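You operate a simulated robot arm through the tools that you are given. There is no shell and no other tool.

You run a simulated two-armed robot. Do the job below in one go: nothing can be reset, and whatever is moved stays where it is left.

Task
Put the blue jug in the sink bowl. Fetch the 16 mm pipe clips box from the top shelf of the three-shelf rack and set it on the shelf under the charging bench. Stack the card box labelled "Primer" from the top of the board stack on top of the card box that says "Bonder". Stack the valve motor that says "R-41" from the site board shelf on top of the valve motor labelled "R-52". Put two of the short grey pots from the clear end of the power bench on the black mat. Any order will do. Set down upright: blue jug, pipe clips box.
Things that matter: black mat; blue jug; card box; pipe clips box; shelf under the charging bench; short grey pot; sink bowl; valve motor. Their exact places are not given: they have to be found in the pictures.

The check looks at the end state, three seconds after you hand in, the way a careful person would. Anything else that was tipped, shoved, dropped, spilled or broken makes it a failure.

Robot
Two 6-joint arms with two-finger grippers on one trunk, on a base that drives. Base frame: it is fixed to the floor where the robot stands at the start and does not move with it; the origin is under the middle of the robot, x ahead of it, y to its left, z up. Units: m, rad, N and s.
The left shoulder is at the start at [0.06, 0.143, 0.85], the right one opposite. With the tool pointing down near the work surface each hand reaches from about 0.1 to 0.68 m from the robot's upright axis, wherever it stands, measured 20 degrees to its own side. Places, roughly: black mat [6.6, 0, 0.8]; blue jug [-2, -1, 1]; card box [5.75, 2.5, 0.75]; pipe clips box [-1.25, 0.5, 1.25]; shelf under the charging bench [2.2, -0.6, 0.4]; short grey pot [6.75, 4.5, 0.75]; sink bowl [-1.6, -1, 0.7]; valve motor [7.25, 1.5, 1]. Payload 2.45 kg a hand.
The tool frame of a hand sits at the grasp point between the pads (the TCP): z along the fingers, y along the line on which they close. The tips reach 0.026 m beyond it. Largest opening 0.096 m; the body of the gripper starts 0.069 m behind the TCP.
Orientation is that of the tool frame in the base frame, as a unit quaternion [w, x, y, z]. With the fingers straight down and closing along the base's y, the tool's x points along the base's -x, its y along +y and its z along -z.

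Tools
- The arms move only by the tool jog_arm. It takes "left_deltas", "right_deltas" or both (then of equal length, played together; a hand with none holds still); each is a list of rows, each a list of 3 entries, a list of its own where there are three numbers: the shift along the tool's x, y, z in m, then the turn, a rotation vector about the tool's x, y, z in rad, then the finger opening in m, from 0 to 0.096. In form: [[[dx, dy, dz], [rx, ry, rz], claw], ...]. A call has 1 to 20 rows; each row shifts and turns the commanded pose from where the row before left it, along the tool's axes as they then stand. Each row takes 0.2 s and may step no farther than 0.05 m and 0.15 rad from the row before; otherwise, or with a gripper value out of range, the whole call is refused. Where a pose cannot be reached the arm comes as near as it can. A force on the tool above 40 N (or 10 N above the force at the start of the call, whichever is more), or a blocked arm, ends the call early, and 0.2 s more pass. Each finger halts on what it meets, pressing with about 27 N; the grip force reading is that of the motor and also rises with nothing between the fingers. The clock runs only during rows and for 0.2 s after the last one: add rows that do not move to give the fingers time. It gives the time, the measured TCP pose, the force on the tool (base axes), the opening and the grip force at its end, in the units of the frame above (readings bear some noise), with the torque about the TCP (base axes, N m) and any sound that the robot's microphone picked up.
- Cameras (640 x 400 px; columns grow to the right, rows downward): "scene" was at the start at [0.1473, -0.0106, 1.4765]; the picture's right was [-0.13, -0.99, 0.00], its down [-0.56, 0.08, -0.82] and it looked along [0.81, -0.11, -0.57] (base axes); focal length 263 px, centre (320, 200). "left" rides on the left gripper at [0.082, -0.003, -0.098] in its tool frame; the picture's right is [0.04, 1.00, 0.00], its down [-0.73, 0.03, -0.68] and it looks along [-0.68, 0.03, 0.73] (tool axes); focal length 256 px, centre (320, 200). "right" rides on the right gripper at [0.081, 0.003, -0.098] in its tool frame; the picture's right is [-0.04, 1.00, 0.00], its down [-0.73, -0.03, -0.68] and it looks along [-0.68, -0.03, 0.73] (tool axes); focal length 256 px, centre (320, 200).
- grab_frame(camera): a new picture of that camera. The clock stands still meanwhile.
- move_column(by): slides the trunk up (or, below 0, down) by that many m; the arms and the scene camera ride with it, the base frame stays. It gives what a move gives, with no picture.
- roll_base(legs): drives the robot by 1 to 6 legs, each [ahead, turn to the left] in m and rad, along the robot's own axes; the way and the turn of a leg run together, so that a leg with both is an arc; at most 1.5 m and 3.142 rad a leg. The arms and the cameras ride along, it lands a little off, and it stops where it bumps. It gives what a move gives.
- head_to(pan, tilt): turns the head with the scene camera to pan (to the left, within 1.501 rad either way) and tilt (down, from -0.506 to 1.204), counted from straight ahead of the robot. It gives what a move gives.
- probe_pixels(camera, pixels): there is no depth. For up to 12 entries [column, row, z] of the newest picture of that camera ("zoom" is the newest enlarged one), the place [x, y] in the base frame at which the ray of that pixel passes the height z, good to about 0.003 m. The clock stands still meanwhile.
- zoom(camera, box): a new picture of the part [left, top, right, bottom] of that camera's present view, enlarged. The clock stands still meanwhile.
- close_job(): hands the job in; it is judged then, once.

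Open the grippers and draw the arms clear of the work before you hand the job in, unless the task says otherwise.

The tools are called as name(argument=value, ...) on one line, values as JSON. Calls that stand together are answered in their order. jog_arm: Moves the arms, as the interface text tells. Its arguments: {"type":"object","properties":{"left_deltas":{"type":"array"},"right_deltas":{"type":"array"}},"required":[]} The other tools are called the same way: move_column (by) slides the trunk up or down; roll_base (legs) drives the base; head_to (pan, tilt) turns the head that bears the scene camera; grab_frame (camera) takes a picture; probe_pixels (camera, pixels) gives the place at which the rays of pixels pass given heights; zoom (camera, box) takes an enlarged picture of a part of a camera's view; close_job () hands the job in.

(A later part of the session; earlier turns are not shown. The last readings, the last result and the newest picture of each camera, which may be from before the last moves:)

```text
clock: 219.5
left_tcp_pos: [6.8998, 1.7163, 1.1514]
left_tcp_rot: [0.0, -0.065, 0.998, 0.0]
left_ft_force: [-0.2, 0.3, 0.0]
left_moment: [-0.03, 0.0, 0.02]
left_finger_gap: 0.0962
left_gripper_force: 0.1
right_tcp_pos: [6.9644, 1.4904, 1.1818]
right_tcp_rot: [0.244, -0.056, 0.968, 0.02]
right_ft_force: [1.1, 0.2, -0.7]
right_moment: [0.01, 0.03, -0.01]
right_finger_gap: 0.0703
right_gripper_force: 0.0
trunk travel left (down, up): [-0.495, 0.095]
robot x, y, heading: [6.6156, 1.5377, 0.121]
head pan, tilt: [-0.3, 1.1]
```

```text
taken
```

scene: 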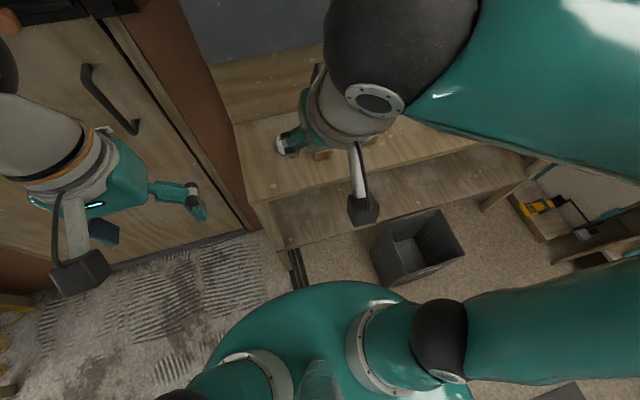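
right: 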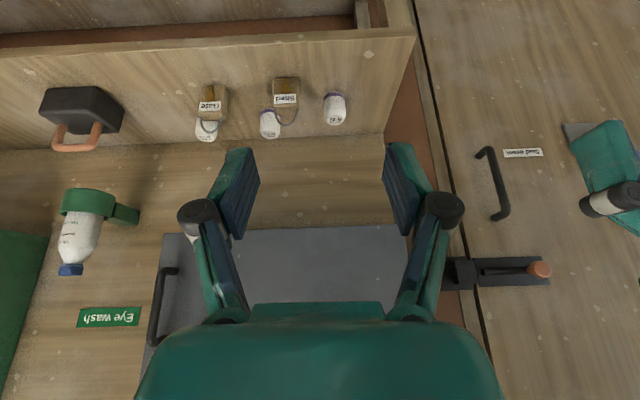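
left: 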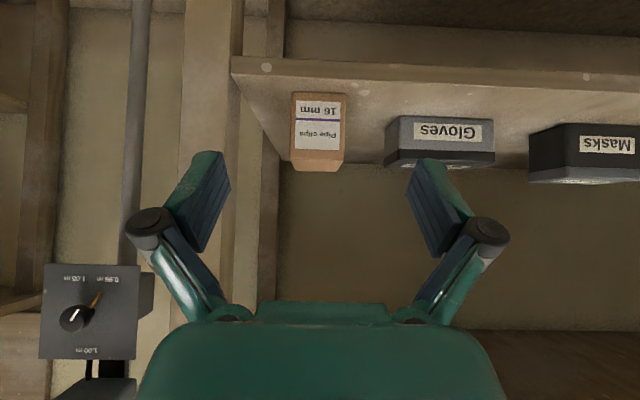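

Force is back to zero. I move the pitched right hand to a point 10 cm back from R-41 along the finger axis.

jog_arm(right_deltas=[[[-0.0172, -0.017, 0.0425], [0, 0, 0], 0.07], [[-0.0172, -0.017, 0.0425], [0, 0, 0], 0.07], [[-0.0172, -0.017, 0.0425], [0, 0, 0], 0.07], [[-0.0172, -0.017, 0.0425], [0, 0, 0], 0.07], [[-0.0172, -0.017, 0.0425], [0, 0, 0], 0.07], [[-0.0172, -0.017, 0.0425], [0, 0, 0], 0.07], [[-0.0172, -0.017, 0.0425], [0, 0, 0], 0.07], [[0, 0, 0], [0, 0, 0], 0.07]])

grab_frame(camera="right")

head_to(pan=-0.25, tilt=0.75)

grab_frame(camera="scene")

```text
clock: 221.3
left_tcp_pos: [6.8982, 1.7162, 1.1504]
left_tcp_rot: [0.0, -0.065, 0.998, -0.001]
left_ft_force: [0.6, -0.8, -0.5]
left_moment: [-0.01, -0.03, -0.02]
left_finger_gap: 0.096
left_gripper_force: 0.2
right_tcp_pos: [7.227, 1.4044, 0.9758]
right_tcp_rot: [0.246, -0.057, 0.967, 0.021]
right_ft_force: [0.0, -0.8, 0.1]
right_moment: [-0.02, 0.0, 0.0]
right_finger_gap: 0.0701
right_gripper_force: 0.1
trunk travel left (down, up): [-0.495, 0.095]
robot x, y, heading: [6.6172, 1.537, 0.118]
head pan, tilt: [-0.3, 1.1]
```

```text
taken
```

right: 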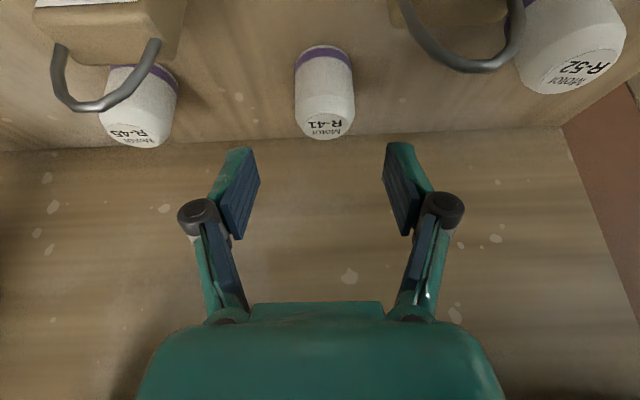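

```text
clock: 222.1
left_tcp_pos: [6.899, 1.7169, 1.1495]
left_tcp_rot: [0.0, -0.066, 0.998, 0.0]
left_ft_force: [-0.8, 0.6, -0.1]
left_moment: [0.04, -0.01, 0.0]
left_finger_gap: 0.0962
left_gripper_force: 0.0
right_tcp_pos: [7.2249, 1.4038, 0.9755]
right_tcp_rot: [0.244, -0.057, 0.968, 0.02]
right_ft_force: [0.1, -0.3, -0.5]
right_moment: [0.02, 0.0, 0.01]
right_finger_gap: 0.0701
right_gripper_force: 0.2
trunk travel left (down, up): [-0.495, 0.095]
robot x, y, heading: [6.6183, 1.5381, 0.122]
head pan, tilt: [-0.25, 0.75]
```

```text
taken
```

scene: 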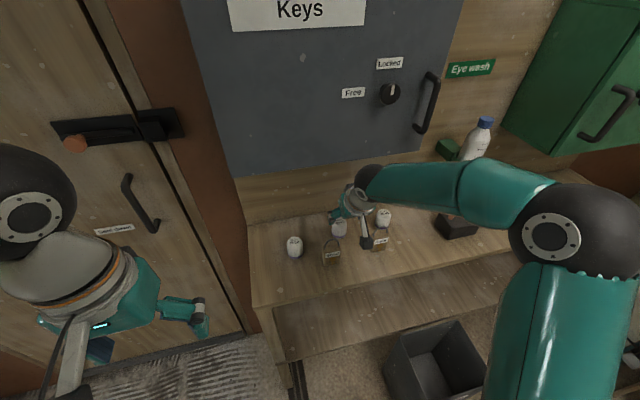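

R-41 sits centred between the fingers (col ≈325 vs mid 320). I probe its cap once more from here before advancing.

probe_pixels(camera="right", pixels=[[327, 124, 0.909], [322, 62, 0.848], [300, 100, 0.88], [354, 100, 0.88], [580, 70, 0.909]])

zoom(camera="scene", box=[280, 160, 420, 280])

```text
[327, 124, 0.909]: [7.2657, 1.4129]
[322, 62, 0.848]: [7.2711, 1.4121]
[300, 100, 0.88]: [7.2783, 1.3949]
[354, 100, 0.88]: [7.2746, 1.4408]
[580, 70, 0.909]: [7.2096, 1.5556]
```

```text
3.33 times, centred on (350, 220) of scene
```

zoom: 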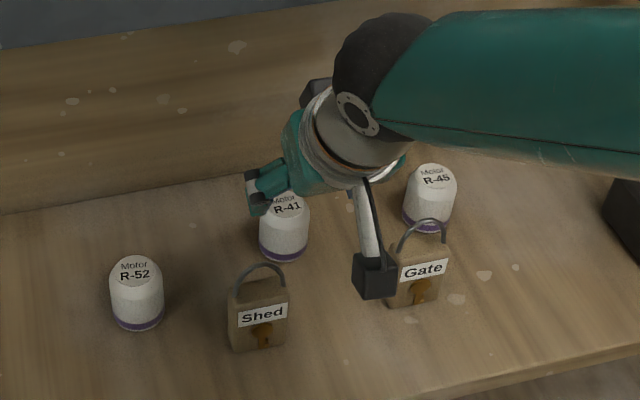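

Position confirmed at (7.270,1.413). I advance the 10 cm in small steps.

jog_arm(right_deltas=[[[0.0003, 0.0007, 0.0247], [0, 0, 0], 0.07], [[0.0003, 0.0007, 0.0247], [0, 0, 0], 0.07], [[0.0003, 0.0007, 0.0247], [0, 0, 0], 0.07], [[0.0003, 0.0007, 0.0247], [0, 0, 0], 0.07], [[0, 0, 0], [0, 0, 0], 0.07]])

grab_frame(camera="right")

zoom(camera="scene", box=[280, 160, 420, 280])

```text
clock: 223.3
left_tcp_pos: [6.8988, 1.7167, 1.151]
left_tcp_rot: [0.0, -0.065, 0.998, -0.001]
left_ft_force: [0.3, -0.3, -0.1]
left_moment: [-0.02, -0.01, 0.01]
left_finger_gap: 0.096
left_gripper_force: 0.0
right_tcp_pos: [7.2706, 1.4149, 0.89]
right_tcp_rot: [0.244, -0.056, 0.968, 0.02]
right_ft_force: [0.0, 0.1, -0.2]
right_moment: [0.01, 0.0, -0.01]
right_finger_gap: 0.07
right_gripper_force: 0.0
trunk travel left (down, up): [-0.495, 0.095]
robot x, y, heading: [6.6192, 1.5355, 0.123]
head pan, tilt: [-0.25, 0.75]
```

```text
taken
```

right: 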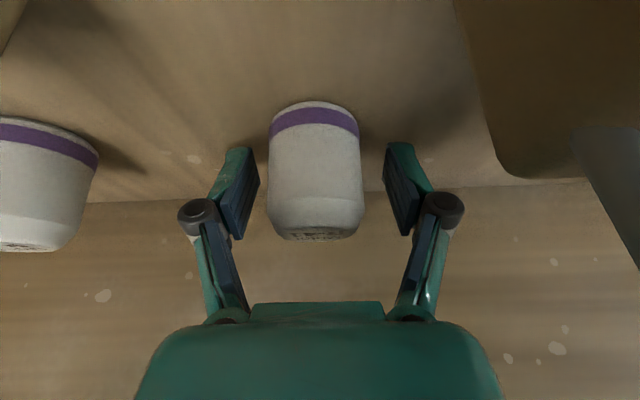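

```text
3.33 times, centred on (350, 220) of scene
```

zoom: 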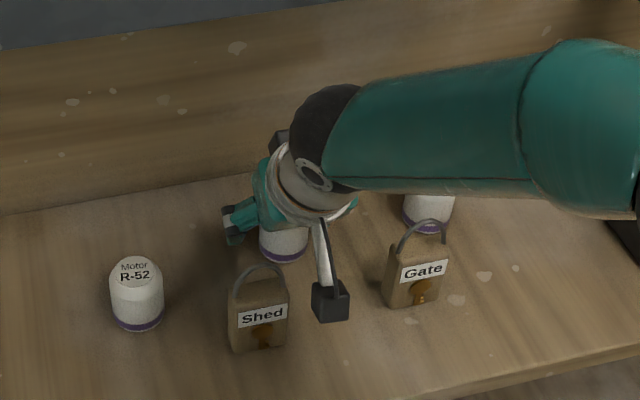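

R-41 is between the pads. I close the grip.

jog_arm(right_deltas=[[[0, 0, 0], [0, 0, 0], 0.05], [[0, 0, 0], [0, 0, 0], 0.035], [[0, 0, 0], [0, 0, 0], 0.03], [[0, 0, 0], [0, 0, 0], 0.03], [[0, 0, 0], [0, 0, 0], 0.03]])

grab_frame(camera="right")

```text
clock: 224.5
left_tcp_pos: [6.9004, 1.7163, 1.1494]
left_tcp_rot: [0.0, -0.065, 0.998, -0.002]
left_ft_force: [-0.4, -0.5, 0.2]
left_moment: [-0.02, 0.0, 0.02]
left_finger_gap: 0.0958
left_gripper_force: 0.2
right_tcp_pos: [7.2706, 1.417, 0.8904]
right_tcp_rot: [0.244, -0.057, 0.968, 0.02]
right_ft_force: [-0.3, -0.7, 1.2]
right_moment: [-0.04, 0.03, 0.01]
right_finger_gap: 0.0419
right_gripper_force: 27.0
trunk travel left (down, up): [-0.495, 0.095]
robot x, y, heading: [6.6144, 1.5412, 0.123]
head pan, tilt: [-0.25, 0.75]
```

```text
taken
```

right: 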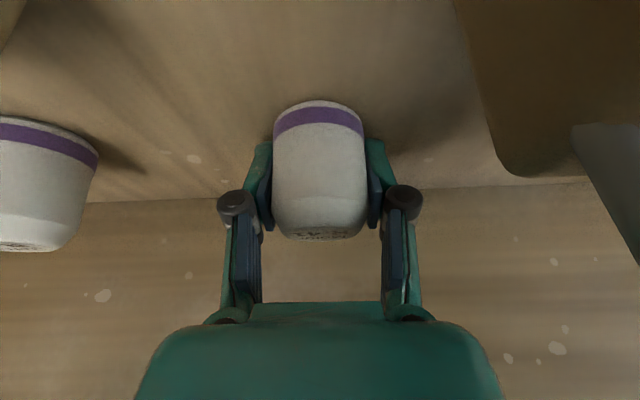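

R-41 is held (gap 0.042). I lift it 10 cm straight up and carry it sideways to hover above R-52.

jog_arm(right_deltas=[[[-0.0159, 0, -0.0293], [0, 0, 0], 0.03], [[-0.0159, 0, -0.0293], [0, 0, 0], 0.03], [[-0.0159, 0, -0.0293], [0, 0, 0], 0.03], [[0.0094, 0.0342, -0.0046], [0, 0, 0], 0.03], [[0.0094, 0.0342, -0.0046], [0, 0, 0], 0.03], [[0.0094, 0.0342, -0.0046], [0, 0, 0], 0.03], [[0.0094, 0.0342, -0.0046], [0, 0, 0], 0.03], [[0, 0, 0], [0, 0, 0], 0.03]])

grab_frame(camera="right")

zoom(camera="scene", box=[240, 160, 380, 280])

```text
clock: 226.3
left_tcp_pos: [6.899, 1.7149, 1.1488]
left_tcp_rot: [0.0, -0.066, 0.998, -0.001]
left_ft_force: [0.7, -0.1, 0.1]
left_moment: [-0.01, -0.01, 0.03]
left_finger_gap: 0.0958
left_gripper_force: 0.0
right_tcp_pos: [7.2134, 1.5423, 0.9905]
right_tcp_rot: [0.244, -0.056, 0.968, 0.02]
right_ft_force: [0.5, -0.2, -1.3]
right_moment: [0.02, -0.03, 0.01]
right_finger_gap: 0.0419
right_gripper_force: 26.7
trunk travel left (down, up): [-0.495, 0.095]
robot x, y, heading: [6.6182, 1.5373, 0.126]
head pan, tilt: [-0.25, 0.75]
```

```text
taken
```

right: 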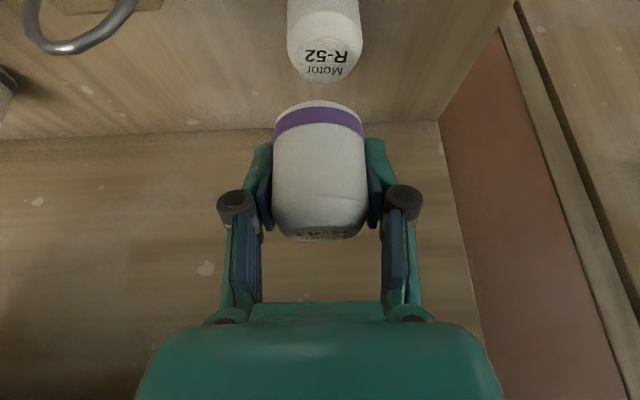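

```text
3.33 times, centred on (310, 220) of scene
```

zoom: 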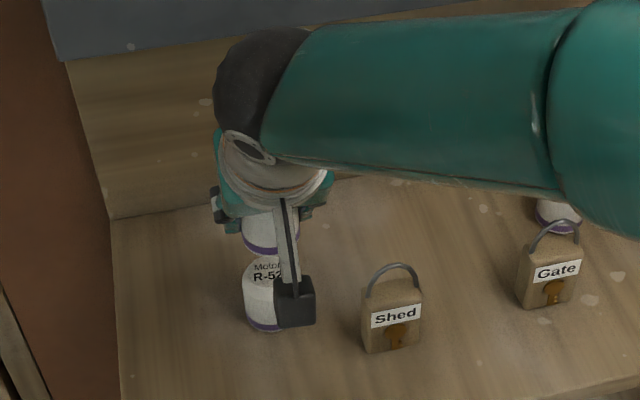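

In the right view R-52's cap centre is near (326,60) while my projection for perfect alignment is (316,58), so I need ≈6 mm more to the left. I zoom to measure precisely.

zoom(camera="right", box=[250, 0, 400, 100])

probe_pixels(camera="zoom", pixels=[[325, 270, 0.909]])

```text
4.00 times, centred on (325, 50) of right
```

zoom: 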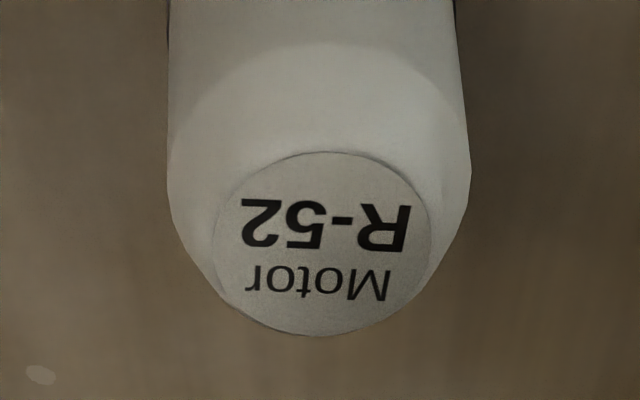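

```text
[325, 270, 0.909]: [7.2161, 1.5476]
```

R-52's cap centre measures (7.212,1.548). I also measure how R-41 sits in the fingers, to offset the stacking correctly.

zoom(camera="right", box=[240, 90, 400, 250])

zoom(camera="scene", box=[270, 200, 350, 270])

```text
2.50 times, centred on (320, 170) of right
```

zoom: 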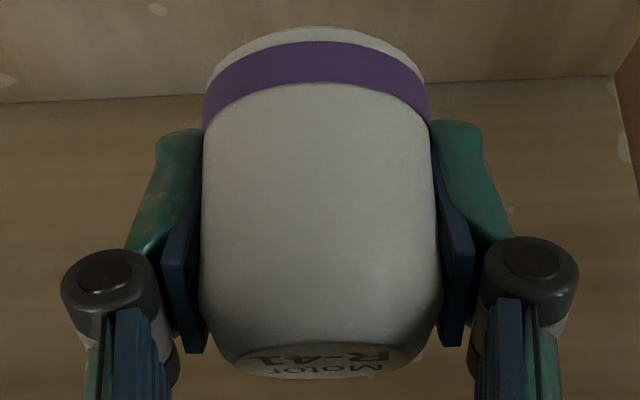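

```text
5.71 times, centred on (310, 235) of scene
```

zoom: 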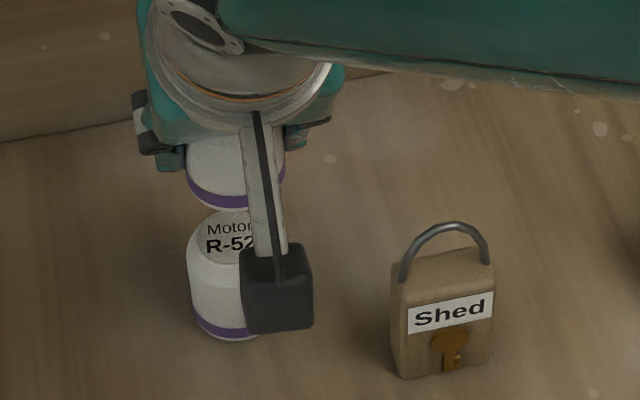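

Analysis: R-41's base is ≈34 mm below the TCP and centred; R-52 lies ≈5 mm left and ≈4 mm nearer than the TCP. I correct and descend 25 mm, then check.

jog_arm(right_deltas=[[[0.004, 0.0055, -0.0021], [0, 0, 0], 0.03], [[0.0057, 0, 0.0106], [0, 0, 0], 0.03], [[0.0062, 0, 0.0114], [0, 0, 0], 0.03], [[0, 0, 0], [0, 0, 0], 0.03]])

grab_frame(camera="right")

zoom(camera="scene", box=[270, 200, 350, 270])

grab_frame(camera="left")

```text
clock: 227.3
left_tcp_pos: [6.8994, 1.7164, 1.1504]
left_tcp_rot: [0.0, -0.065, 0.998, -0.001]
left_ft_force: [-0.4, -0.5, -0.2]
left_moment: [-0.02, 0.03, 0.01]
left_finger_gap: 0.096
left_gripper_force: 0.1
right_tcp_pos: [7.2068, 1.548, 0.9637]
right_tcp_rot: [0.244, -0.056, 0.968, 0.02]
right_ft_force: [-0.1, 0.1, -0.4]
right_moment: [0.02, 0.0, -0.01]
right_finger_gap: 0.0422
right_gripper_force: 26.8
trunk travel left (down, up): [-0.495, 0.095]
robot x, y, heading: [6.6139, 1.5338, 0.124]
head pan, tilt: [-0.25, 0.75]
```

```text
taken
```

right: 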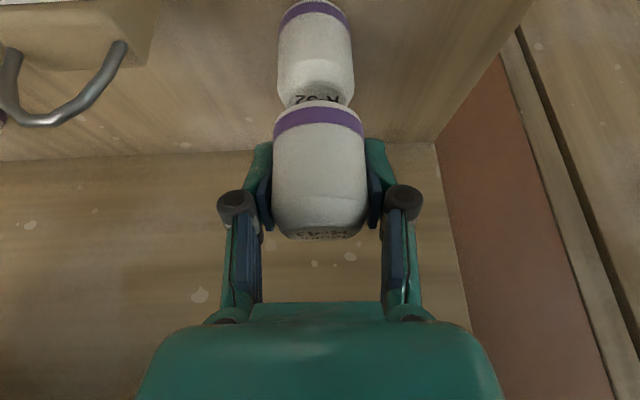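

```text
5.71 times, centred on (310, 235) of scene
```

zoom: 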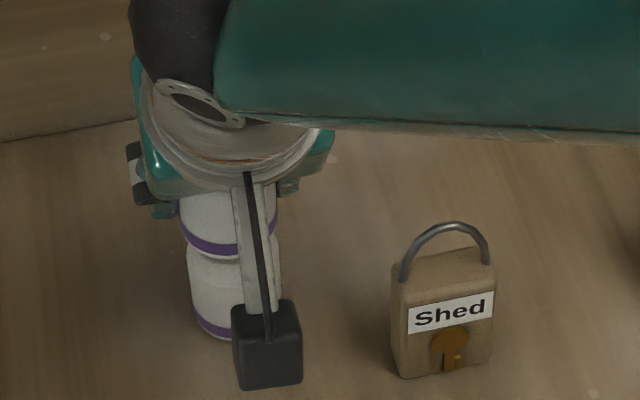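

```text
taken
```

left: 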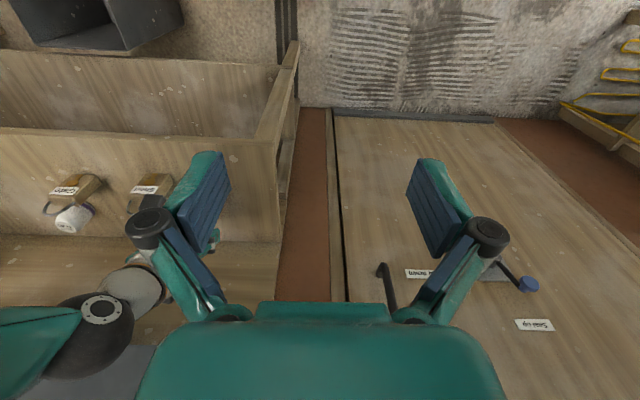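

Laterally they line up (R-52 centre col 315.5 vs expected 316). I zoom to verify fore-aft alignment.

zoom(camera="right", box=[250, 0, 390, 120])

```text
3.33 times, centred on (320, 60) of right
```

zoom: 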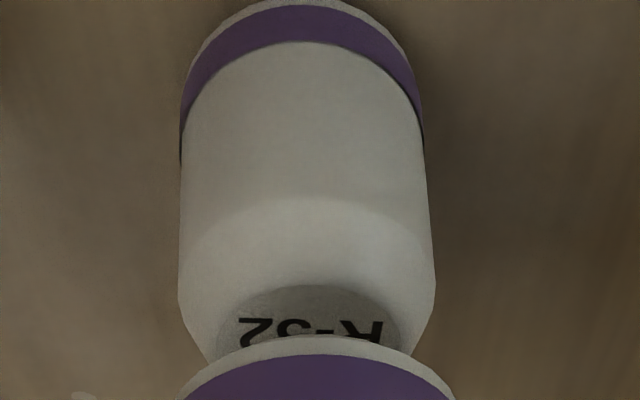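

Fore-aft offset is within about 2 mm. I descend in 3 mm steps until contact.

jog_arm(right_deltas=[[[0.0014, 0, 0.0026], [0, 0, 0], 0.03], [[0.0014, 0, 0.0026], [0, 0, 0], 0.03], [[0.0014, 0, 0.0026], [0, 0, 0], 0.03], [[0, 0, 0], [0, 0, 0], 0.03]])

zoom(camera="right", box=[250, 0, 390, 120])

zoom(camera="scene", box=[270, 200, 350, 270])

```text
clock: 228.3
left_tcp_pos: [6.8988, 1.7165, 1.1499]
left_tcp_rot: [0.0, -0.066, 0.998, -0.001]
left_ft_force: [-0.4, -0.6, 0.2]
left_moment: [-0.02, 0.0, 0.0]
left_finger_gap: 0.0958
left_gripper_force: 0.0
right_tcp_pos: [7.2066, 1.5486, 0.9548]
right_tcp_rot: [0.243, -0.057, 0.968, 0.02]
right_ft_force: [0.1, 0.6, -0.6]
right_moment: [0.02, -0.01, 0.01]
right_finger_gap: 0.0421
right_gripper_force: 26.9
trunk travel left (down, up): [-0.495, 0.095]
robot x, y, heading: [6.6192, 1.5376, 0.122]
head pan, tilt: [-0.25, 0.75]
```

```text
3.33 times, centred on (320, 60) of right
```

zoom: 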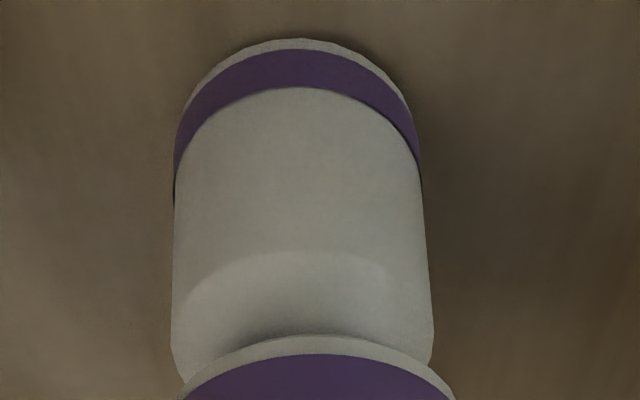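

```text
5.71 times, centred on (310, 235) of scene
```

zoom: 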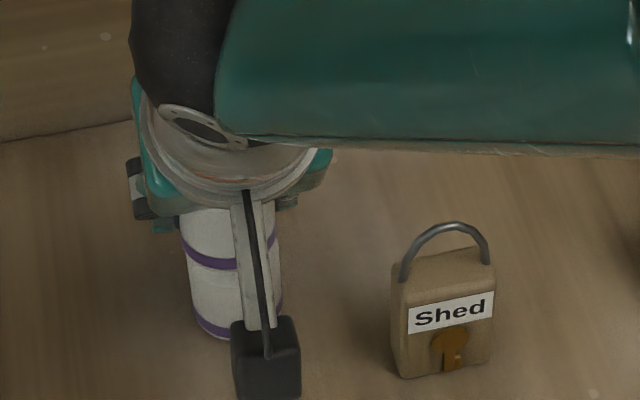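

Nearly touching; small residuals suggest shifting ≈2 mm forward and 1.5 mm right. I apply that and keep descending in 2 mm steps.

jog_arm(right_deltas=[[[-0.0018, -0.0015, 0.001], [0, 0, 0], 0.03], [[0.001, 0, 0.0018], [0, 0, 0], 0.03], [[0.001, 0, 0.0018], [0, 0, 0], 0.03], [[0, 0, 0], [0, 0, 0], 0.03]])

```text
clock: 229.3
left_tcp_pos: [6.8996, 1.7169, 1.1497]
left_tcp_rot: [0.0, -0.065, 0.998, 0.0]
left_ft_force: [0.6, 0.1, -0.2]
left_moment: [0.01, -0.01, -0.01]
left_finger_gap: 0.0962
left_gripper_force: 0.0
right_tcp_pos: [7.2079, 1.5469, 0.9508]
right_tcp_rot: [0.244, -0.056, 0.968, 0.02]
right_ft_force: [1.0, 0.1, -1.4]
right_moment: [-0.03, 0.03, -0.02]
right_finger_gap: 0.0417
right_gripper_force: 26.8
trunk travel left (down, up): [-0.495, 0.095]
robot x, y, heading: [6.6139, 1.5389, 0.121]
head pan, tilt: [-0.25, 0.75]
```

No contact yet (−1.4 N is just the load). I continue 2 mm at a time.

jog_arm(right_deltas=[[[0.001, 0, 0.0018], [0, 0, 0], 0.03], [[0.001, 0, 0.0018], [0, 0, 0], 0.03], [[0, 0, 0], [0, 0, 0], 0.03]])

zoom(camera="right", box=[250, 0, 390, 120])

```text
clock: 230.1
left_tcp_pos: [6.8992, 1.7153, 1.1499]
left_tcp_rot: [0.0, -0.066, 0.998, -0.001]
left_ft_force: [-0.2, 0.5, 0.4]
left_moment: [-0.01, -0.04, 0.03]
left_finger_gap: 0.0959
left_gripper_force: 0.2
right_tcp_pos: [7.2085, 1.5491, 0.9465]
right_tcp_rot: [0.245, -0.057, 0.968, 0.02]
right_ft_force: [-1.0, -0.1, -0.5]
right_moment: [0.01, -0.04, 0.01]
right_finger_gap: 0.0418
right_gripper_force: 27.0
trunk travel left (down, up): [-0.495, 0.095]
robot x, y, heading: [6.6163, 1.5359, 0.12]
head pan, tilt: [-0.25, 0.75]
```

```text
3.33 times, centred on (320, 60) of right
```

zoom: 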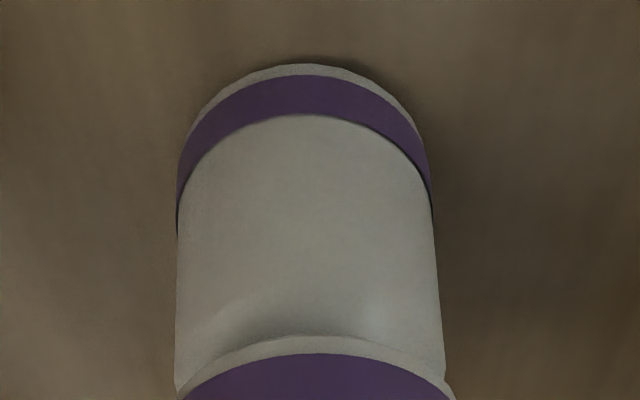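

Still free; R-52's top is slightly lower than estimated. I continue.

jog_arm(right_deltas=[[[0.001, 0, 0.0018], [0, 0, 0], 0.03], [[0.001, 0, 0.0018], [0, 0, 0], 0.03], [[0, 0, 0], [0, 0, 0], 0.03]])

```text
clock: 230.9
left_tcp_pos: [6.8978, 1.716, 1.1504]
left_tcp_rot: [0.001, -0.066, 0.998, -0.001]
left_ft_force: [-0.6, 0.7, -0.5]
left_moment: [0.02, 0.0, -0.03]
left_finger_gap: 0.096
left_gripper_force: 0.1
right_tcp_pos: [7.2082, 1.5486, 0.9458]
right_tcp_rot: [0.247, -0.056, 0.967, 0.022]
right_ft_force: [-0.2, -0.7, 17.6]
right_moment: [-0.22, 0.14, -0.08]
right_finger_gap: 0.042
right_gripper_force: 27.6
trunk travel left (down, up): [-0.495, 0.095]
robot x, y, heading: [6.6205, 1.5392, 0.125]
head pan, tilt: [-0.25, 0.75]
```

Contact at 17.6 N: R-41 rests on R-52. I ease the push and open the fingers slowly.

jog_arm(right_deltas=[[[-0.001, 0, -0.0018], [0, 0, 0], 0.03], [[0, 0, 0], [0, 0, 0], 0.03], [[0, 0, 0], [0, 0, 0], 0.044], [[0, 0, 0], [0, 0, 0], 0.05], [[0, 0, 0], [0, 0, 0], 0.06], [[0, 0, 0], [0, 0, 0], 0.07], [[0, 0, 0], [0, 0, 0], 0.075]])

grab_frame(camera="right")

zoom(camera="scene", box=[270, 200, 350, 270])

```text
clock: 232.5
left_tcp_pos: [6.8998, 1.717, 1.1505]
left_tcp_rot: [0.0, -0.066, 0.998, -0.001]
left_ft_force: [0.8, -0.3, 0.4]
left_moment: [-0.01, -0.02, 0.0]
left_finger_gap: 0.0961
left_gripper_force: 0.1
right_tcp_pos: [7.2085, 1.5478, 0.945]
right_tcp_rot: [0.244, -0.056, 0.968, 0.021]
right_ft_force: [0.0, -0.9, 0.4]
right_moment: [0.02, 0.0, 0.0]
right_finger_gap: 0.0751
right_gripper_force: 0.1
trunk travel left (down, up): [-0.495, 0.095]
robot x, y, heading: [6.6169, 1.5387, 0.118]
head pan, tilt: [-0.25, 0.75]
```

```text
taken
```

right: 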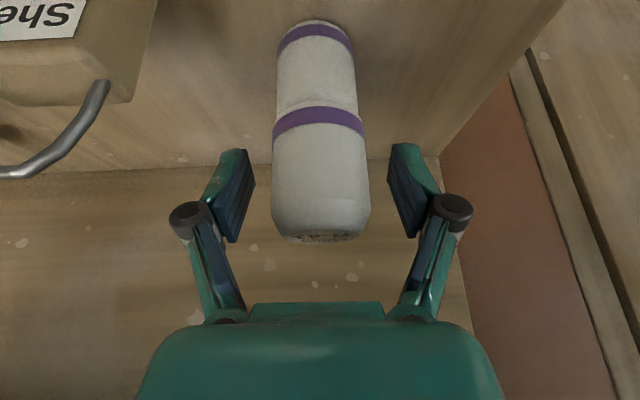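

```text
5.71 times, centred on (310, 235) of scene
```

zoom: 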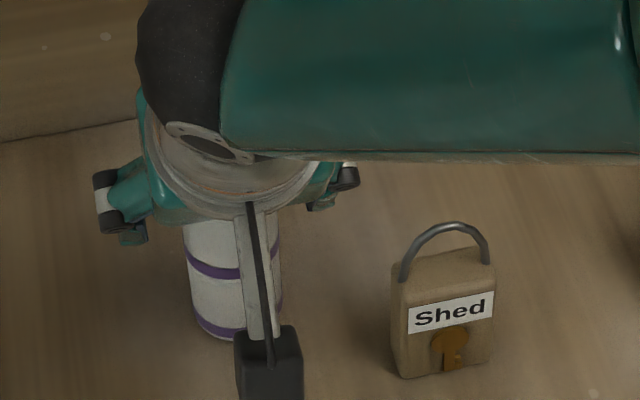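

The stack stands on its own, fingers clear on both sides. I withdraw up and back along the finger axis.

jog_arm(right_deltas=[[[0, 0, -0.02], [0, 0, 0], 0.08], [[0, 0, -0.03], [0, 0, 0], 0.08], [[0, 0, -0.04], [0, 0, 0], 0.08], [[0, 0, -0.04], [0, 0, 0], 0.08], [[0.02, 0, -0.03], [0, 0, 0], 0.08], [[0.02, 0, -0.02], [0, 0, 0], 0.08], [[0, 0, 0], [0, 0, 0], 0.08]])

zoom(camera="scene", box=[240, 160, 420, 280])

grab_frame(camera="right")

```text
clock: 234.1
left_tcp_pos: [6.8999, 1.7159, 1.1507]
left_tcp_rot: [0.001, -0.066, 0.998, 0.0]
left_ft_force: [-0.3, 0.1, 0.5]
left_moment: [-0.01, 0.03, 0.01]
left_finger_gap: 0.0959
left_gripper_force: 0.0
right_tcp_pos: [7.091, 1.5327, 1.0843]
right_tcp_rot: [0.244, -0.057, 0.968, 0.022]
right_ft_force: [0.0, 0.8, -0.4]
right_moment: [-0.01, 0.02, -0.02]
right_finger_gap: 0.0798
right_gripper_force: 0.1
trunk travel left (down, up): [-0.495, 0.095]
robot x, y, heading: [6.6174, 1.5353, 0.127]
head pan, tilt: [-0.25, 0.75]
```

```text
3.33 times, centred on (330, 220) of scene
```

zoom: 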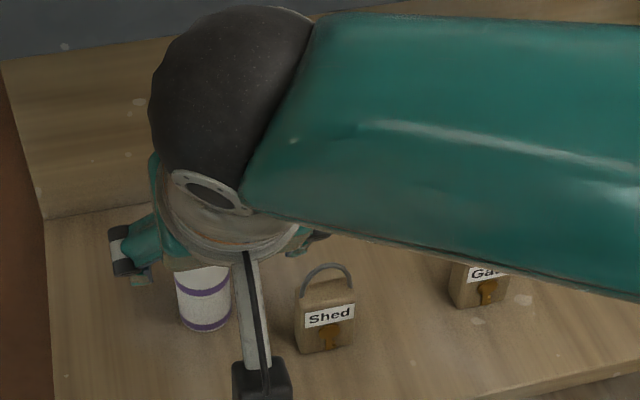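

```text
taken
```

right: 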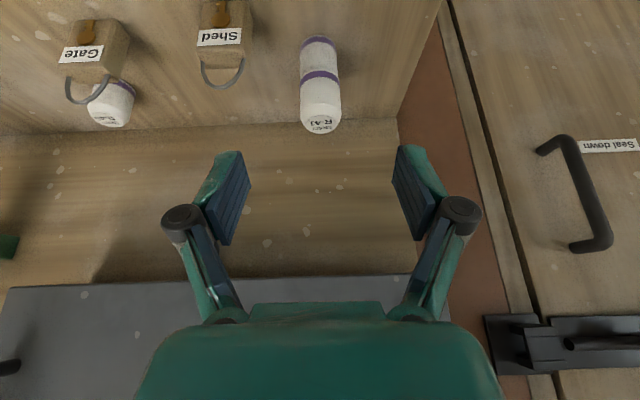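

The stack is neat (R-41 cap visible atop R-52). I bring the right hand back to vertical and retract it.

jog_arm(right_deltas=[[[0.03, 0, -0.03], [0, 0, 0], 0.09], [[0, 0, 0], [0, 0.131, 0], 0.096], [[0, 0, 0], [0, 0.131, 0], 0.096], [[0, 0, 0], [0, 0.131, 0], 0.096], [[0, 0, 0], [0, 0.1, 0], 0.096], [[0.035, -0.025, -0.02], [0, 0, 0], 0.096], [[0.035, -0.025, -0.02], [0, 0, 0], 0.096], [[0.035, -0.025, -0.01], [0, 0, 0], 0.096], [[0.02, -0.01, 0], [0, 0, 0], 0.096]])

head_to(pan=1.2, tilt=0.5)

grab_frame(camera="scene")

```text
clock: 236.1
left_tcp_pos: [6.8999, 1.7159, 1.1519]
left_tcp_rot: [0.001, -0.066, 0.998, -0.001]
left_ft_force: [-0.2, 0.0, -0.3]
left_moment: [0.04, 0.01, 0.0]
left_finger_gap: 0.0961
left_gripper_force: 0.0
right_tcp_pos: [6.9347, 1.4277, 1.1436]
right_tcp_rot: [0.001, -0.06, 0.998, 0.006]
right_ft_force: [-0.2, -0.8, -0.4]
right_moment: [0.02, 0.01, 0.0]
right_finger_gap: 0.0959
right_gripper_force: 0.0
trunk travel left (down, up): [-0.495, 0.095]
robot x, y, heading: [6.614, 1.537, 0.12]
head pan, tilt: [-0.25, 0.75]
```

```text
clock: 237.7
left_tcp_pos: [6.8978, 1.7163, 1.1497]
left_tcp_rot: [0.0, -0.066, 0.998, 0.0]
left_ft_force: [-0.2, 0.3, -0.1]
left_moment: [-0.01, -0.03, 0.02]
left_finger_gap: 0.096
left_gripper_force: 0.1
right_tcp_pos: [6.9345, 1.4285, 1.1452]
right_tcp_rot: [0.0, -0.06, 0.998, 0.006]
right_ft_force: [0.3, 0.0, -0.9]
right_moment: [-0.01, 0.02, 0.0]
right_finger_gap: 0.0961
right_gripper_force: 0.1
trunk travel left (down, up): [-0.495, 0.095]
robot x, y, heading: [6.6152, 1.5381, 0.125]
head pan, tilt: [1.201, 0.499]
```

```text
taken
```

scene: 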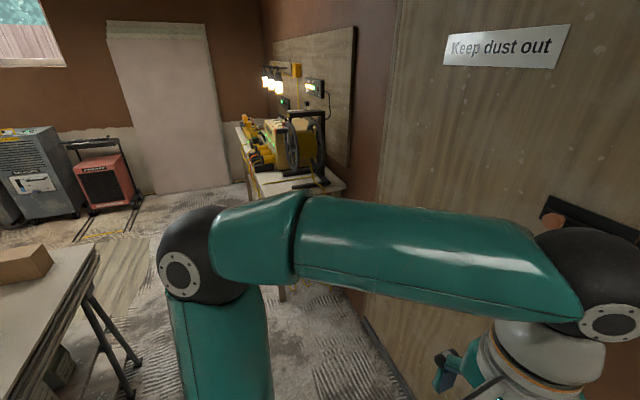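

The board stack edge shows at the lower left and the power bench beyond. I probe key edges before turning left.

probe_pixels(camera="scene", pixels=[[98, 248, 0.7], [98, 248, 0.75], [30, 395, 0.7], [345, 185, 0.8], [262, 200, 0.8], [133, 390, 0.0], [140, 362, 0.0], [238, 130, 0.8]])

roll_base(legs=[[0, 1.3]])

head_to(pan=0.4, tilt=0.5)

grab_frame(camera="scene")

```text
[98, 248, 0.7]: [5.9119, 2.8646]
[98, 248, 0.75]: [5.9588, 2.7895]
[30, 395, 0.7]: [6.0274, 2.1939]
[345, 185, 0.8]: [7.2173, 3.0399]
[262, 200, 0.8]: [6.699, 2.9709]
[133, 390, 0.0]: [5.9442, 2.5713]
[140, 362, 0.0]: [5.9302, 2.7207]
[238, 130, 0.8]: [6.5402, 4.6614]
```

```text
clock: 241.7
left_tcp_pos: [6.5214, 1.8625, 1.1507]
left_tcp_rot: [0.0, -0.657, 0.754, -0.001]
left_ft_force: [0.5, 0.1, 0.9]
left_moment: [-0.01, 0.02, 0.02]
left_finger_gap: 0.0957
left_gripper_force: 0.1
right_tcp_pos: [6.8084, 1.8209, 1.1437]
right_tcp_rot: [-0.004, -0.653, 0.758, 0.006]
right_ft_force: [0.7, 0.4, 0.7]
right_moment: [0.01, -0.01, 0.01]
right_finger_gap: 0.096
right_gripper_force: 0.1
trunk travel left (down, up): [-0.495, 0.095]
robot x, y, heading: [6.65, 1.5398, 1.423]
head pan, tilt: [1.201, 0.499]
```

```text
clock: 242.8
left_tcp_pos: [6.5216, 1.8611, 1.1506]
left_tcp_rot: [-0.001, -0.657, 0.754, 0.0]
left_ft_force: [-0.5, 0.3, 0.5]
left_moment: [0.01, 0.02, 0.02]
left_finger_gap: 0.0959
left_gripper_force: 0.0
right_tcp_pos: [6.8097, 1.8209, 1.1451]
right_tcp_rot: [-0.003, -0.652, 0.758, 0.005]
right_ft_force: [-1.1, 0.6, 0.0]
right_moment: [-0.02, -0.02, 0.03]
right_finger_gap: 0.096
right_gripper_force: 0.1
trunk travel left (down, up): [-0.495, 0.095]
robot x, y, heading: [6.6477, 1.5382, 1.42]
head pan, tilt: [0.4, 0.499]
```

```text
taken
```

scene: 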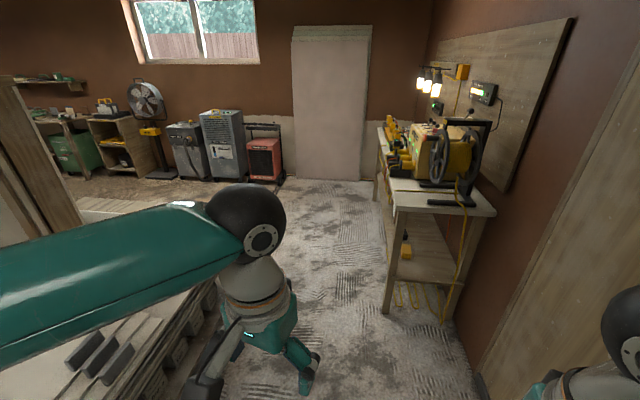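

The stack is at lower left. I turn further left to face it.

roll_base(legs=[[0, 0.9]])

head_to(pan=0.1, tilt=0.55)

grab_frame(camera="scene")

```text
clock: 245.9
left_tcp_pos: [6.3146, 1.6348, 1.1498]
left_tcp_rot: [-0.001, 0.922, -0.388, -0.001]
left_ft_force: [0.1, -0.6, -0.2]
left_moment: [0.01, -0.02, 0.01]
left_finger_gap: 0.0963
left_gripper_force: 0.0
right_tcp_pos: [6.5241, 1.8357, 1.1449]
right_tcp_rot: [0.006, 0.92, -0.393, -0.003]
right_ft_force: [-0.9, -0.7, 0.0]
right_moment: [0.03, 0.0, 0.0]
right_finger_gap: 0.0958
right_gripper_force: 0.1
trunk travel left (down, up): [-0.495, 0.095]
robot x, y, heading: [6.6653, 1.5525, 2.335]
head pan, tilt: [0.4, 0.499]
```

```text
clock: 246.7
left_tcp_pos: [6.3157, 1.6353, 1.1508]
left_tcp_rot: [0.001, 0.922, -0.388, 0.0]
left_ft_force: [-0.3, -0.2, 0.0]
left_moment: [-0.03, 0.02, -0.01]
left_finger_gap: 0.0958
left_gripper_force: 0.0
right_tcp_pos: [6.5257, 1.8357, 1.1448]
right_tcp_rot: [0.007, 0.919, -0.394, -0.004]
right_ft_force: [0.2, 0.1, -0.3]
right_moment: [-0.03, 0.0, -0.03]
right_finger_gap: 0.0959
right_gripper_force: 0.1
trunk travel left (down, up): [-0.495, 0.095]
robot x, y, heading: [6.6666, 1.5512, 2.335]
head pan, tilt: [0.099, 0.55]
```

```text
taken
```

scene: 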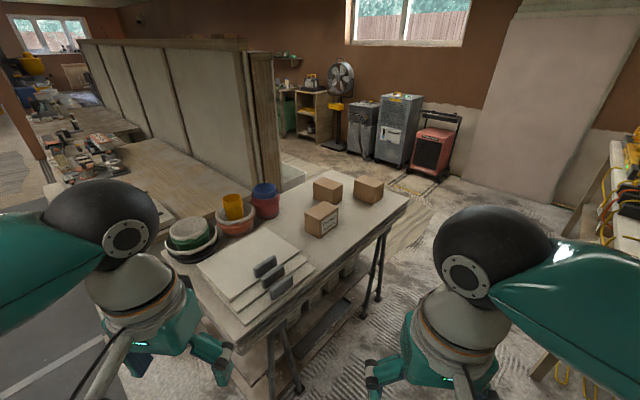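

The board stack with three card boxes at (328,190), (322,217), (369,190) is in view. I zoom to read labels.

zoom(camera="scene", box=[280, 160, 420, 250])

```text
4.44 times, centred on (350, 205) of scene
```

zoom: 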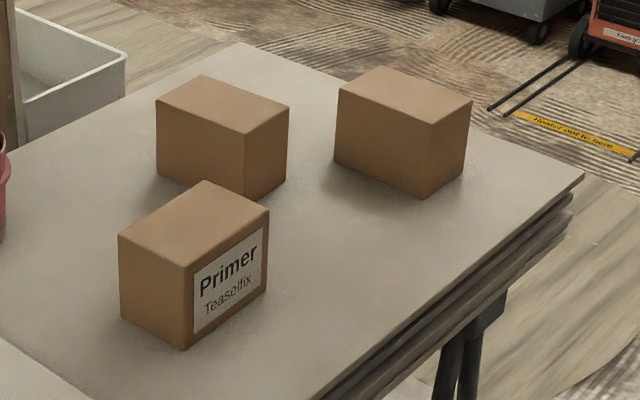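

The nearest box reads "Primer"; the other two boxes' labels face away. I probe the positions of the boxes and the stack outline.

probe_pixels(camera="zoom", pixels=[[183, 350, 0.72], [265, 290, 0.72], [120, 318, 0.72], [245, 197, 0.72], [158, 172, 0.72], [288, 180, 0.72], [423, 198, 0.72], [335, 160, 0.72], [465, 172, 0.72], [584, 172, 0.72], [240, 42, 0.72], [320, 400, 0.72]])

probe_pixels(camera="scene", pixels=[[409, 197, 0.75], [243, 325, 0.75], [301, 393, 0.0], [362, 318, 0.0], [378, 298, 0.0], [305, 172, 0.75]])

```text
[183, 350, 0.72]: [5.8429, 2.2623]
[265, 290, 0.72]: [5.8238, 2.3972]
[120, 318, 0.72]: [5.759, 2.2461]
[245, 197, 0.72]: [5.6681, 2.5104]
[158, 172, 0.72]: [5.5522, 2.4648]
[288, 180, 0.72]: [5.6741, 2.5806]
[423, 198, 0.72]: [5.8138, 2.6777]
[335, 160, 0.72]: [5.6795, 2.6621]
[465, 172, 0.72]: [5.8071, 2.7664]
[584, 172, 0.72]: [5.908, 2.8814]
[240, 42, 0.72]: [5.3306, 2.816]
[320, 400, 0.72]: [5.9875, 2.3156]
```

```text
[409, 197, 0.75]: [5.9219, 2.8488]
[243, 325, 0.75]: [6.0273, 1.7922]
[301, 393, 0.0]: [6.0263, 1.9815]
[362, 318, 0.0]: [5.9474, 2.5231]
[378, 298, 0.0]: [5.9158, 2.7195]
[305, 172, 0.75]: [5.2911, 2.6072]
```

From the earlier corridor view the other two boxes showed blank faces too, so their labels likely face north. I turn toward the lane between stack and power bench and measure its width.

roll_base(legs=[[0, -0.55]])

head_to(pan=0.0, tilt=0.5)

grab_frame(camera="scene")

grab_frame(camera="left")

```text
clock: 248.8
left_tcp_pos: [6.4085, 1.806, 1.1505]
left_tcp_rot: [-0.001, 0.782, -0.624, 0.0]
left_ft_force: [0.2, 0.5, -0.7]
left_moment: [0.02, 0.03, 0.01]
left_finger_gap: 0.0962
left_gripper_force: 0.1
right_tcp_pos: [6.6921, 1.8699, 1.1435]
right_tcp_rot: [0.005, 0.778, -0.628, -0.004]
right_ft_force: [0.2, 0.7, 0.2]
right_moment: [0.0, -0.01, 0.0]
right_finger_gap: 0.096
right_gripper_force: 0.0
trunk travel left (down, up): [-0.495, 0.095]
robot x, y, heading: [6.6516, 1.5559, 1.785]
head pan, tilt: [0.099, 0.55]
```

```text
clock: 249.5
left_tcp_pos: [6.4079, 1.8071, 1.1505]
left_tcp_rot: [-0.001, 0.781, -0.624, 0.001]
left_ft_force: [-0.3, -0.1, -0.4]
left_moment: [-0.05, -0.01, -0.01]
left_finger_gap: 0.0961
left_gripper_force: 0.1
right_tcp_pos: [6.6928, 1.8688, 1.1457]
right_tcp_rot: [0.004, 0.778, -0.628, -0.005]
right_ft_force: [0.7, 1.3, 0.1]
right_moment: [-0.02, 0.0, 0.02]
right_finger_gap: 0.0959
right_gripper_force: 0.1
trunk travel left (down, up): [-0.495, 0.095]
robot x, y, heading: [6.6513, 1.5487, 1.783]
head pan, tilt: [0.0, 0.499]
```

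```text
taken
```

scene: 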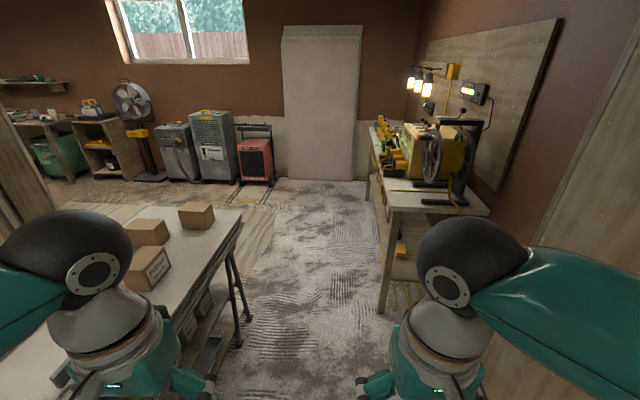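

```text
taken
```

left: 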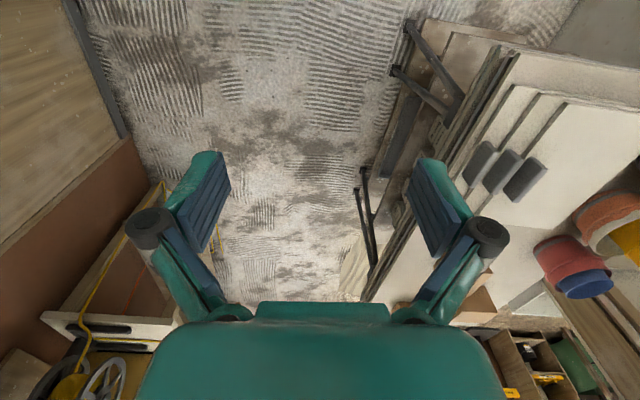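

I probe the feet of the stack trestles and bench on the floor, for the true lane width.

probe_pixels(camera="scene", pixels=[[250, 320, 0.0], [238, 346, 0.0], [382, 313, 0.0], [367, 210, 0.0], [242, 212, 0.84], [391, 211, 0.85], [371, 125, 0.85], [455, 318, 0.0], [270, 190, 0.0]])

probe_pixels(camera="left", pixels=[[517, 50, 0.84], [517, 50, 0.8], [365, 298, 0.84], [365, 298, 0.8]])

```text
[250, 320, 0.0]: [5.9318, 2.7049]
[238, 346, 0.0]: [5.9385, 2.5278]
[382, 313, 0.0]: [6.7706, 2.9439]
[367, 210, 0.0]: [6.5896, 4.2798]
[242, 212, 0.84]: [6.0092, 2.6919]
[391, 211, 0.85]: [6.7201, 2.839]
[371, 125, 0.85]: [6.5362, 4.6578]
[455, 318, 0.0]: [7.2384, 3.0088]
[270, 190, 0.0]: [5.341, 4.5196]
```

```text
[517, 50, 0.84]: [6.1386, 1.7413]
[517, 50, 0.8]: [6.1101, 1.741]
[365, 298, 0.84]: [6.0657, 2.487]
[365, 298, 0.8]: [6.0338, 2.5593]
```

The lane is ≈0.85 m wide (u 6.21–7.06). I drive through its middle northwards to beyond the stack.

roll_base(legs=[[0, 0.035], [1.13, 0], [0, -0.132], [0.85, 0]])

head_to(pan=-0.5, tilt=0.5)

grab_frame(camera="scene")

head_to(pan=1.5, tilt=0.55)

grab_frame(camera="scene")

```text
clock: 260.4
left_tcp_pos: [6.0218, 3.7388, 1.1523]
left_tcp_rot: [-0.001, 0.757, -0.653, 0.001]
left_ft_force: [-0.2, 0.3, 0.5]
left_moment: [0.04, -0.02, -0.01]
left_finger_gap: 0.0958
left_gripper_force: 0.1
right_tcp_pos: [6.3087, 3.7784, 1.1457]
right_tcp_rot: [0.004, 0.755, -0.656, -0.005]
right_ft_force: [0.7, -0.7, 0.1]
right_moment: [0.0, -0.04, 0.01]
right_finger_gap: 0.0961
right_gripper_force: 0.1
trunk travel left (down, up): [-0.495, 0.095]
robot x, y, heading: [6.2474, 3.4639, 1.719]
head pan, tilt: [0.0, 0.499]
```

```text
clock: 261.4
left_tcp_pos: [6.0218, 3.7397, 1.1516]
left_tcp_rot: [-0.001, 0.758, -0.652, 0.0]
left_ft_force: [0.7, -0.4, 1.0]
left_moment: [0.0, -0.01, 0.02]
left_finger_gap: 0.096
left_gripper_force: 0.1
right_tcp_pos: [6.31, 3.7794, 1.1468]
right_tcp_rot: [0.004, 0.754, -0.656, -0.004]
right_ft_force: [-0.8, -0.4, -0.7]
right_moment: [0.02, -0.02, -0.02]
right_finger_gap: 0.0962
right_gripper_force: 0.1
trunk travel left (down, up): [-0.495, 0.095]
robot x, y, heading: [6.2491, 3.4688, 1.715]
head pan, tilt: [-0.499, 0.499]
```

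```text
taken
```

scene: 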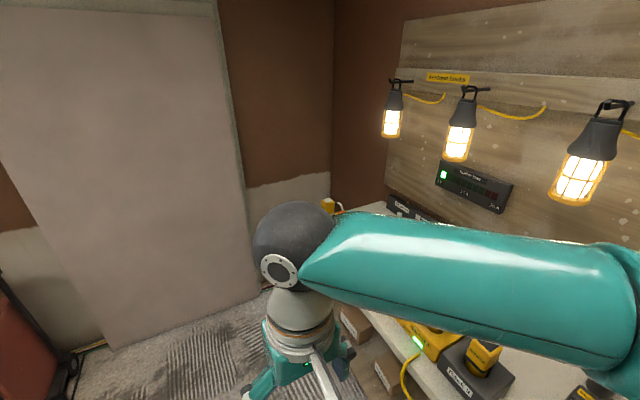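

```text
clock: 263.3
left_tcp_pos: [6.0214, 3.7387, 1.1515]
left_tcp_rot: [-0.001, 0.758, -0.652, 0.001]
left_ft_force: [-0.8, 0.1, -0.6]
left_moment: [0.0, -0.03, 0.02]
left_finger_gap: 0.0959
left_gripper_force: 0.1
right_tcp_pos: [6.3091, 3.7798, 1.1459]
right_tcp_rot: [0.005, 0.754, -0.656, -0.005]
right_ft_force: [-0.3, 0.2, 0.5]
right_moment: [-0.02, -0.03, 0.0]
right_finger_gap: 0.0962
right_gripper_force: 0.0
trunk travel left (down, up): [-0.495, 0.095]
robot x, y, heading: [6.2455, 3.4637, 1.718]
head pan, tilt: [1.499, 0.55]
```

```text
taken
```

scene: 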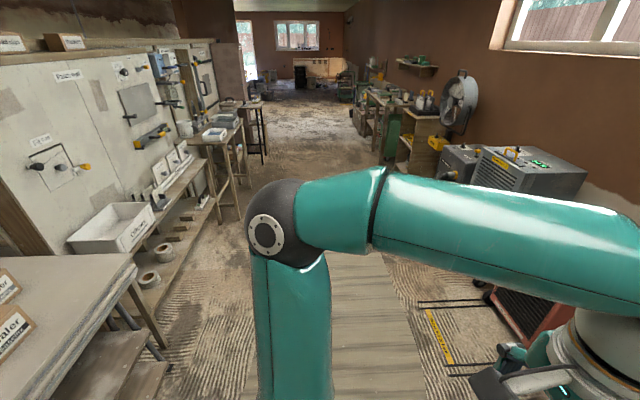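

At the left edge two box labels show ("…er", "…aler"). I turn the base left so that the head can see them fully.

roll_base(legs=[[0, 0.7]])

grab_frame(camera="scene")

zoom(camera="scene", box=[60, 180, 320, 340])

```text
clock: 265.8
left_tcp_pos: [5.8967, 3.5288, 1.1526]
left_tcp_rot: [-0.001, 0.936, -0.352, 0.0]
left_ft_force: [-0.1, 0.0, -0.7]
left_moment: [-0.02, -0.02, 0.02]
left_finger_gap: 0.0961
left_gripper_force: 0.1
right_tcp_pos: [6.0914, 3.7465, 1.1458]
right_tcp_rot: [0.005, 0.934, -0.356, -0.003]
right_ft_force: [0.1, 0.7, 0.1]
right_moment: [0.01, -0.01, 0.03]
right_finger_gap: 0.096
right_gripper_force: 0.0
trunk travel left (down, up): [-0.495, 0.095]
robot x, y, heading: [6.2569, 3.4786, 2.419]
head pan, tilt: [1.499, 0.55]
```

```text
taken
```

scene: 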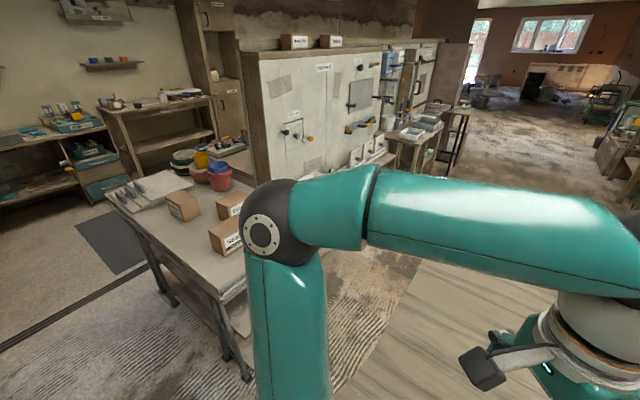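

```text
2.46 times, centred on (190, 260) of scene
```

zoom: 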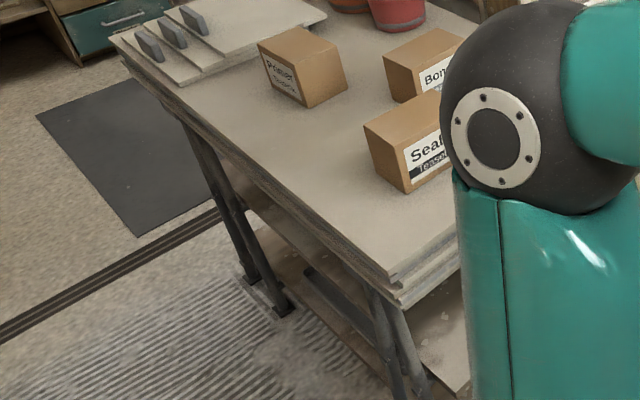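

Now the labels read: Primer (183,206), "Bon…" behind at (232,205), "Seal…" nearest at (225,238). I zoom closer to get precise corners.

zoom(camera="scene", box=[150, 180, 250, 260])

probe_pixels(camera="zoom", pixels=[[320, 200, 0.84]])

```text
5.00 times, centred on (200, 220) of scene
```

zoom: 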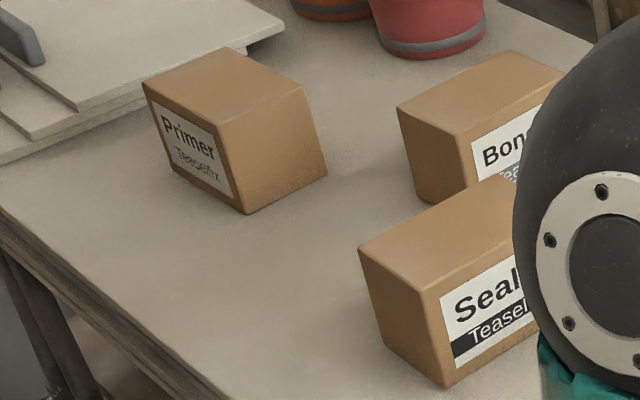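

```text
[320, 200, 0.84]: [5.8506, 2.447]
```

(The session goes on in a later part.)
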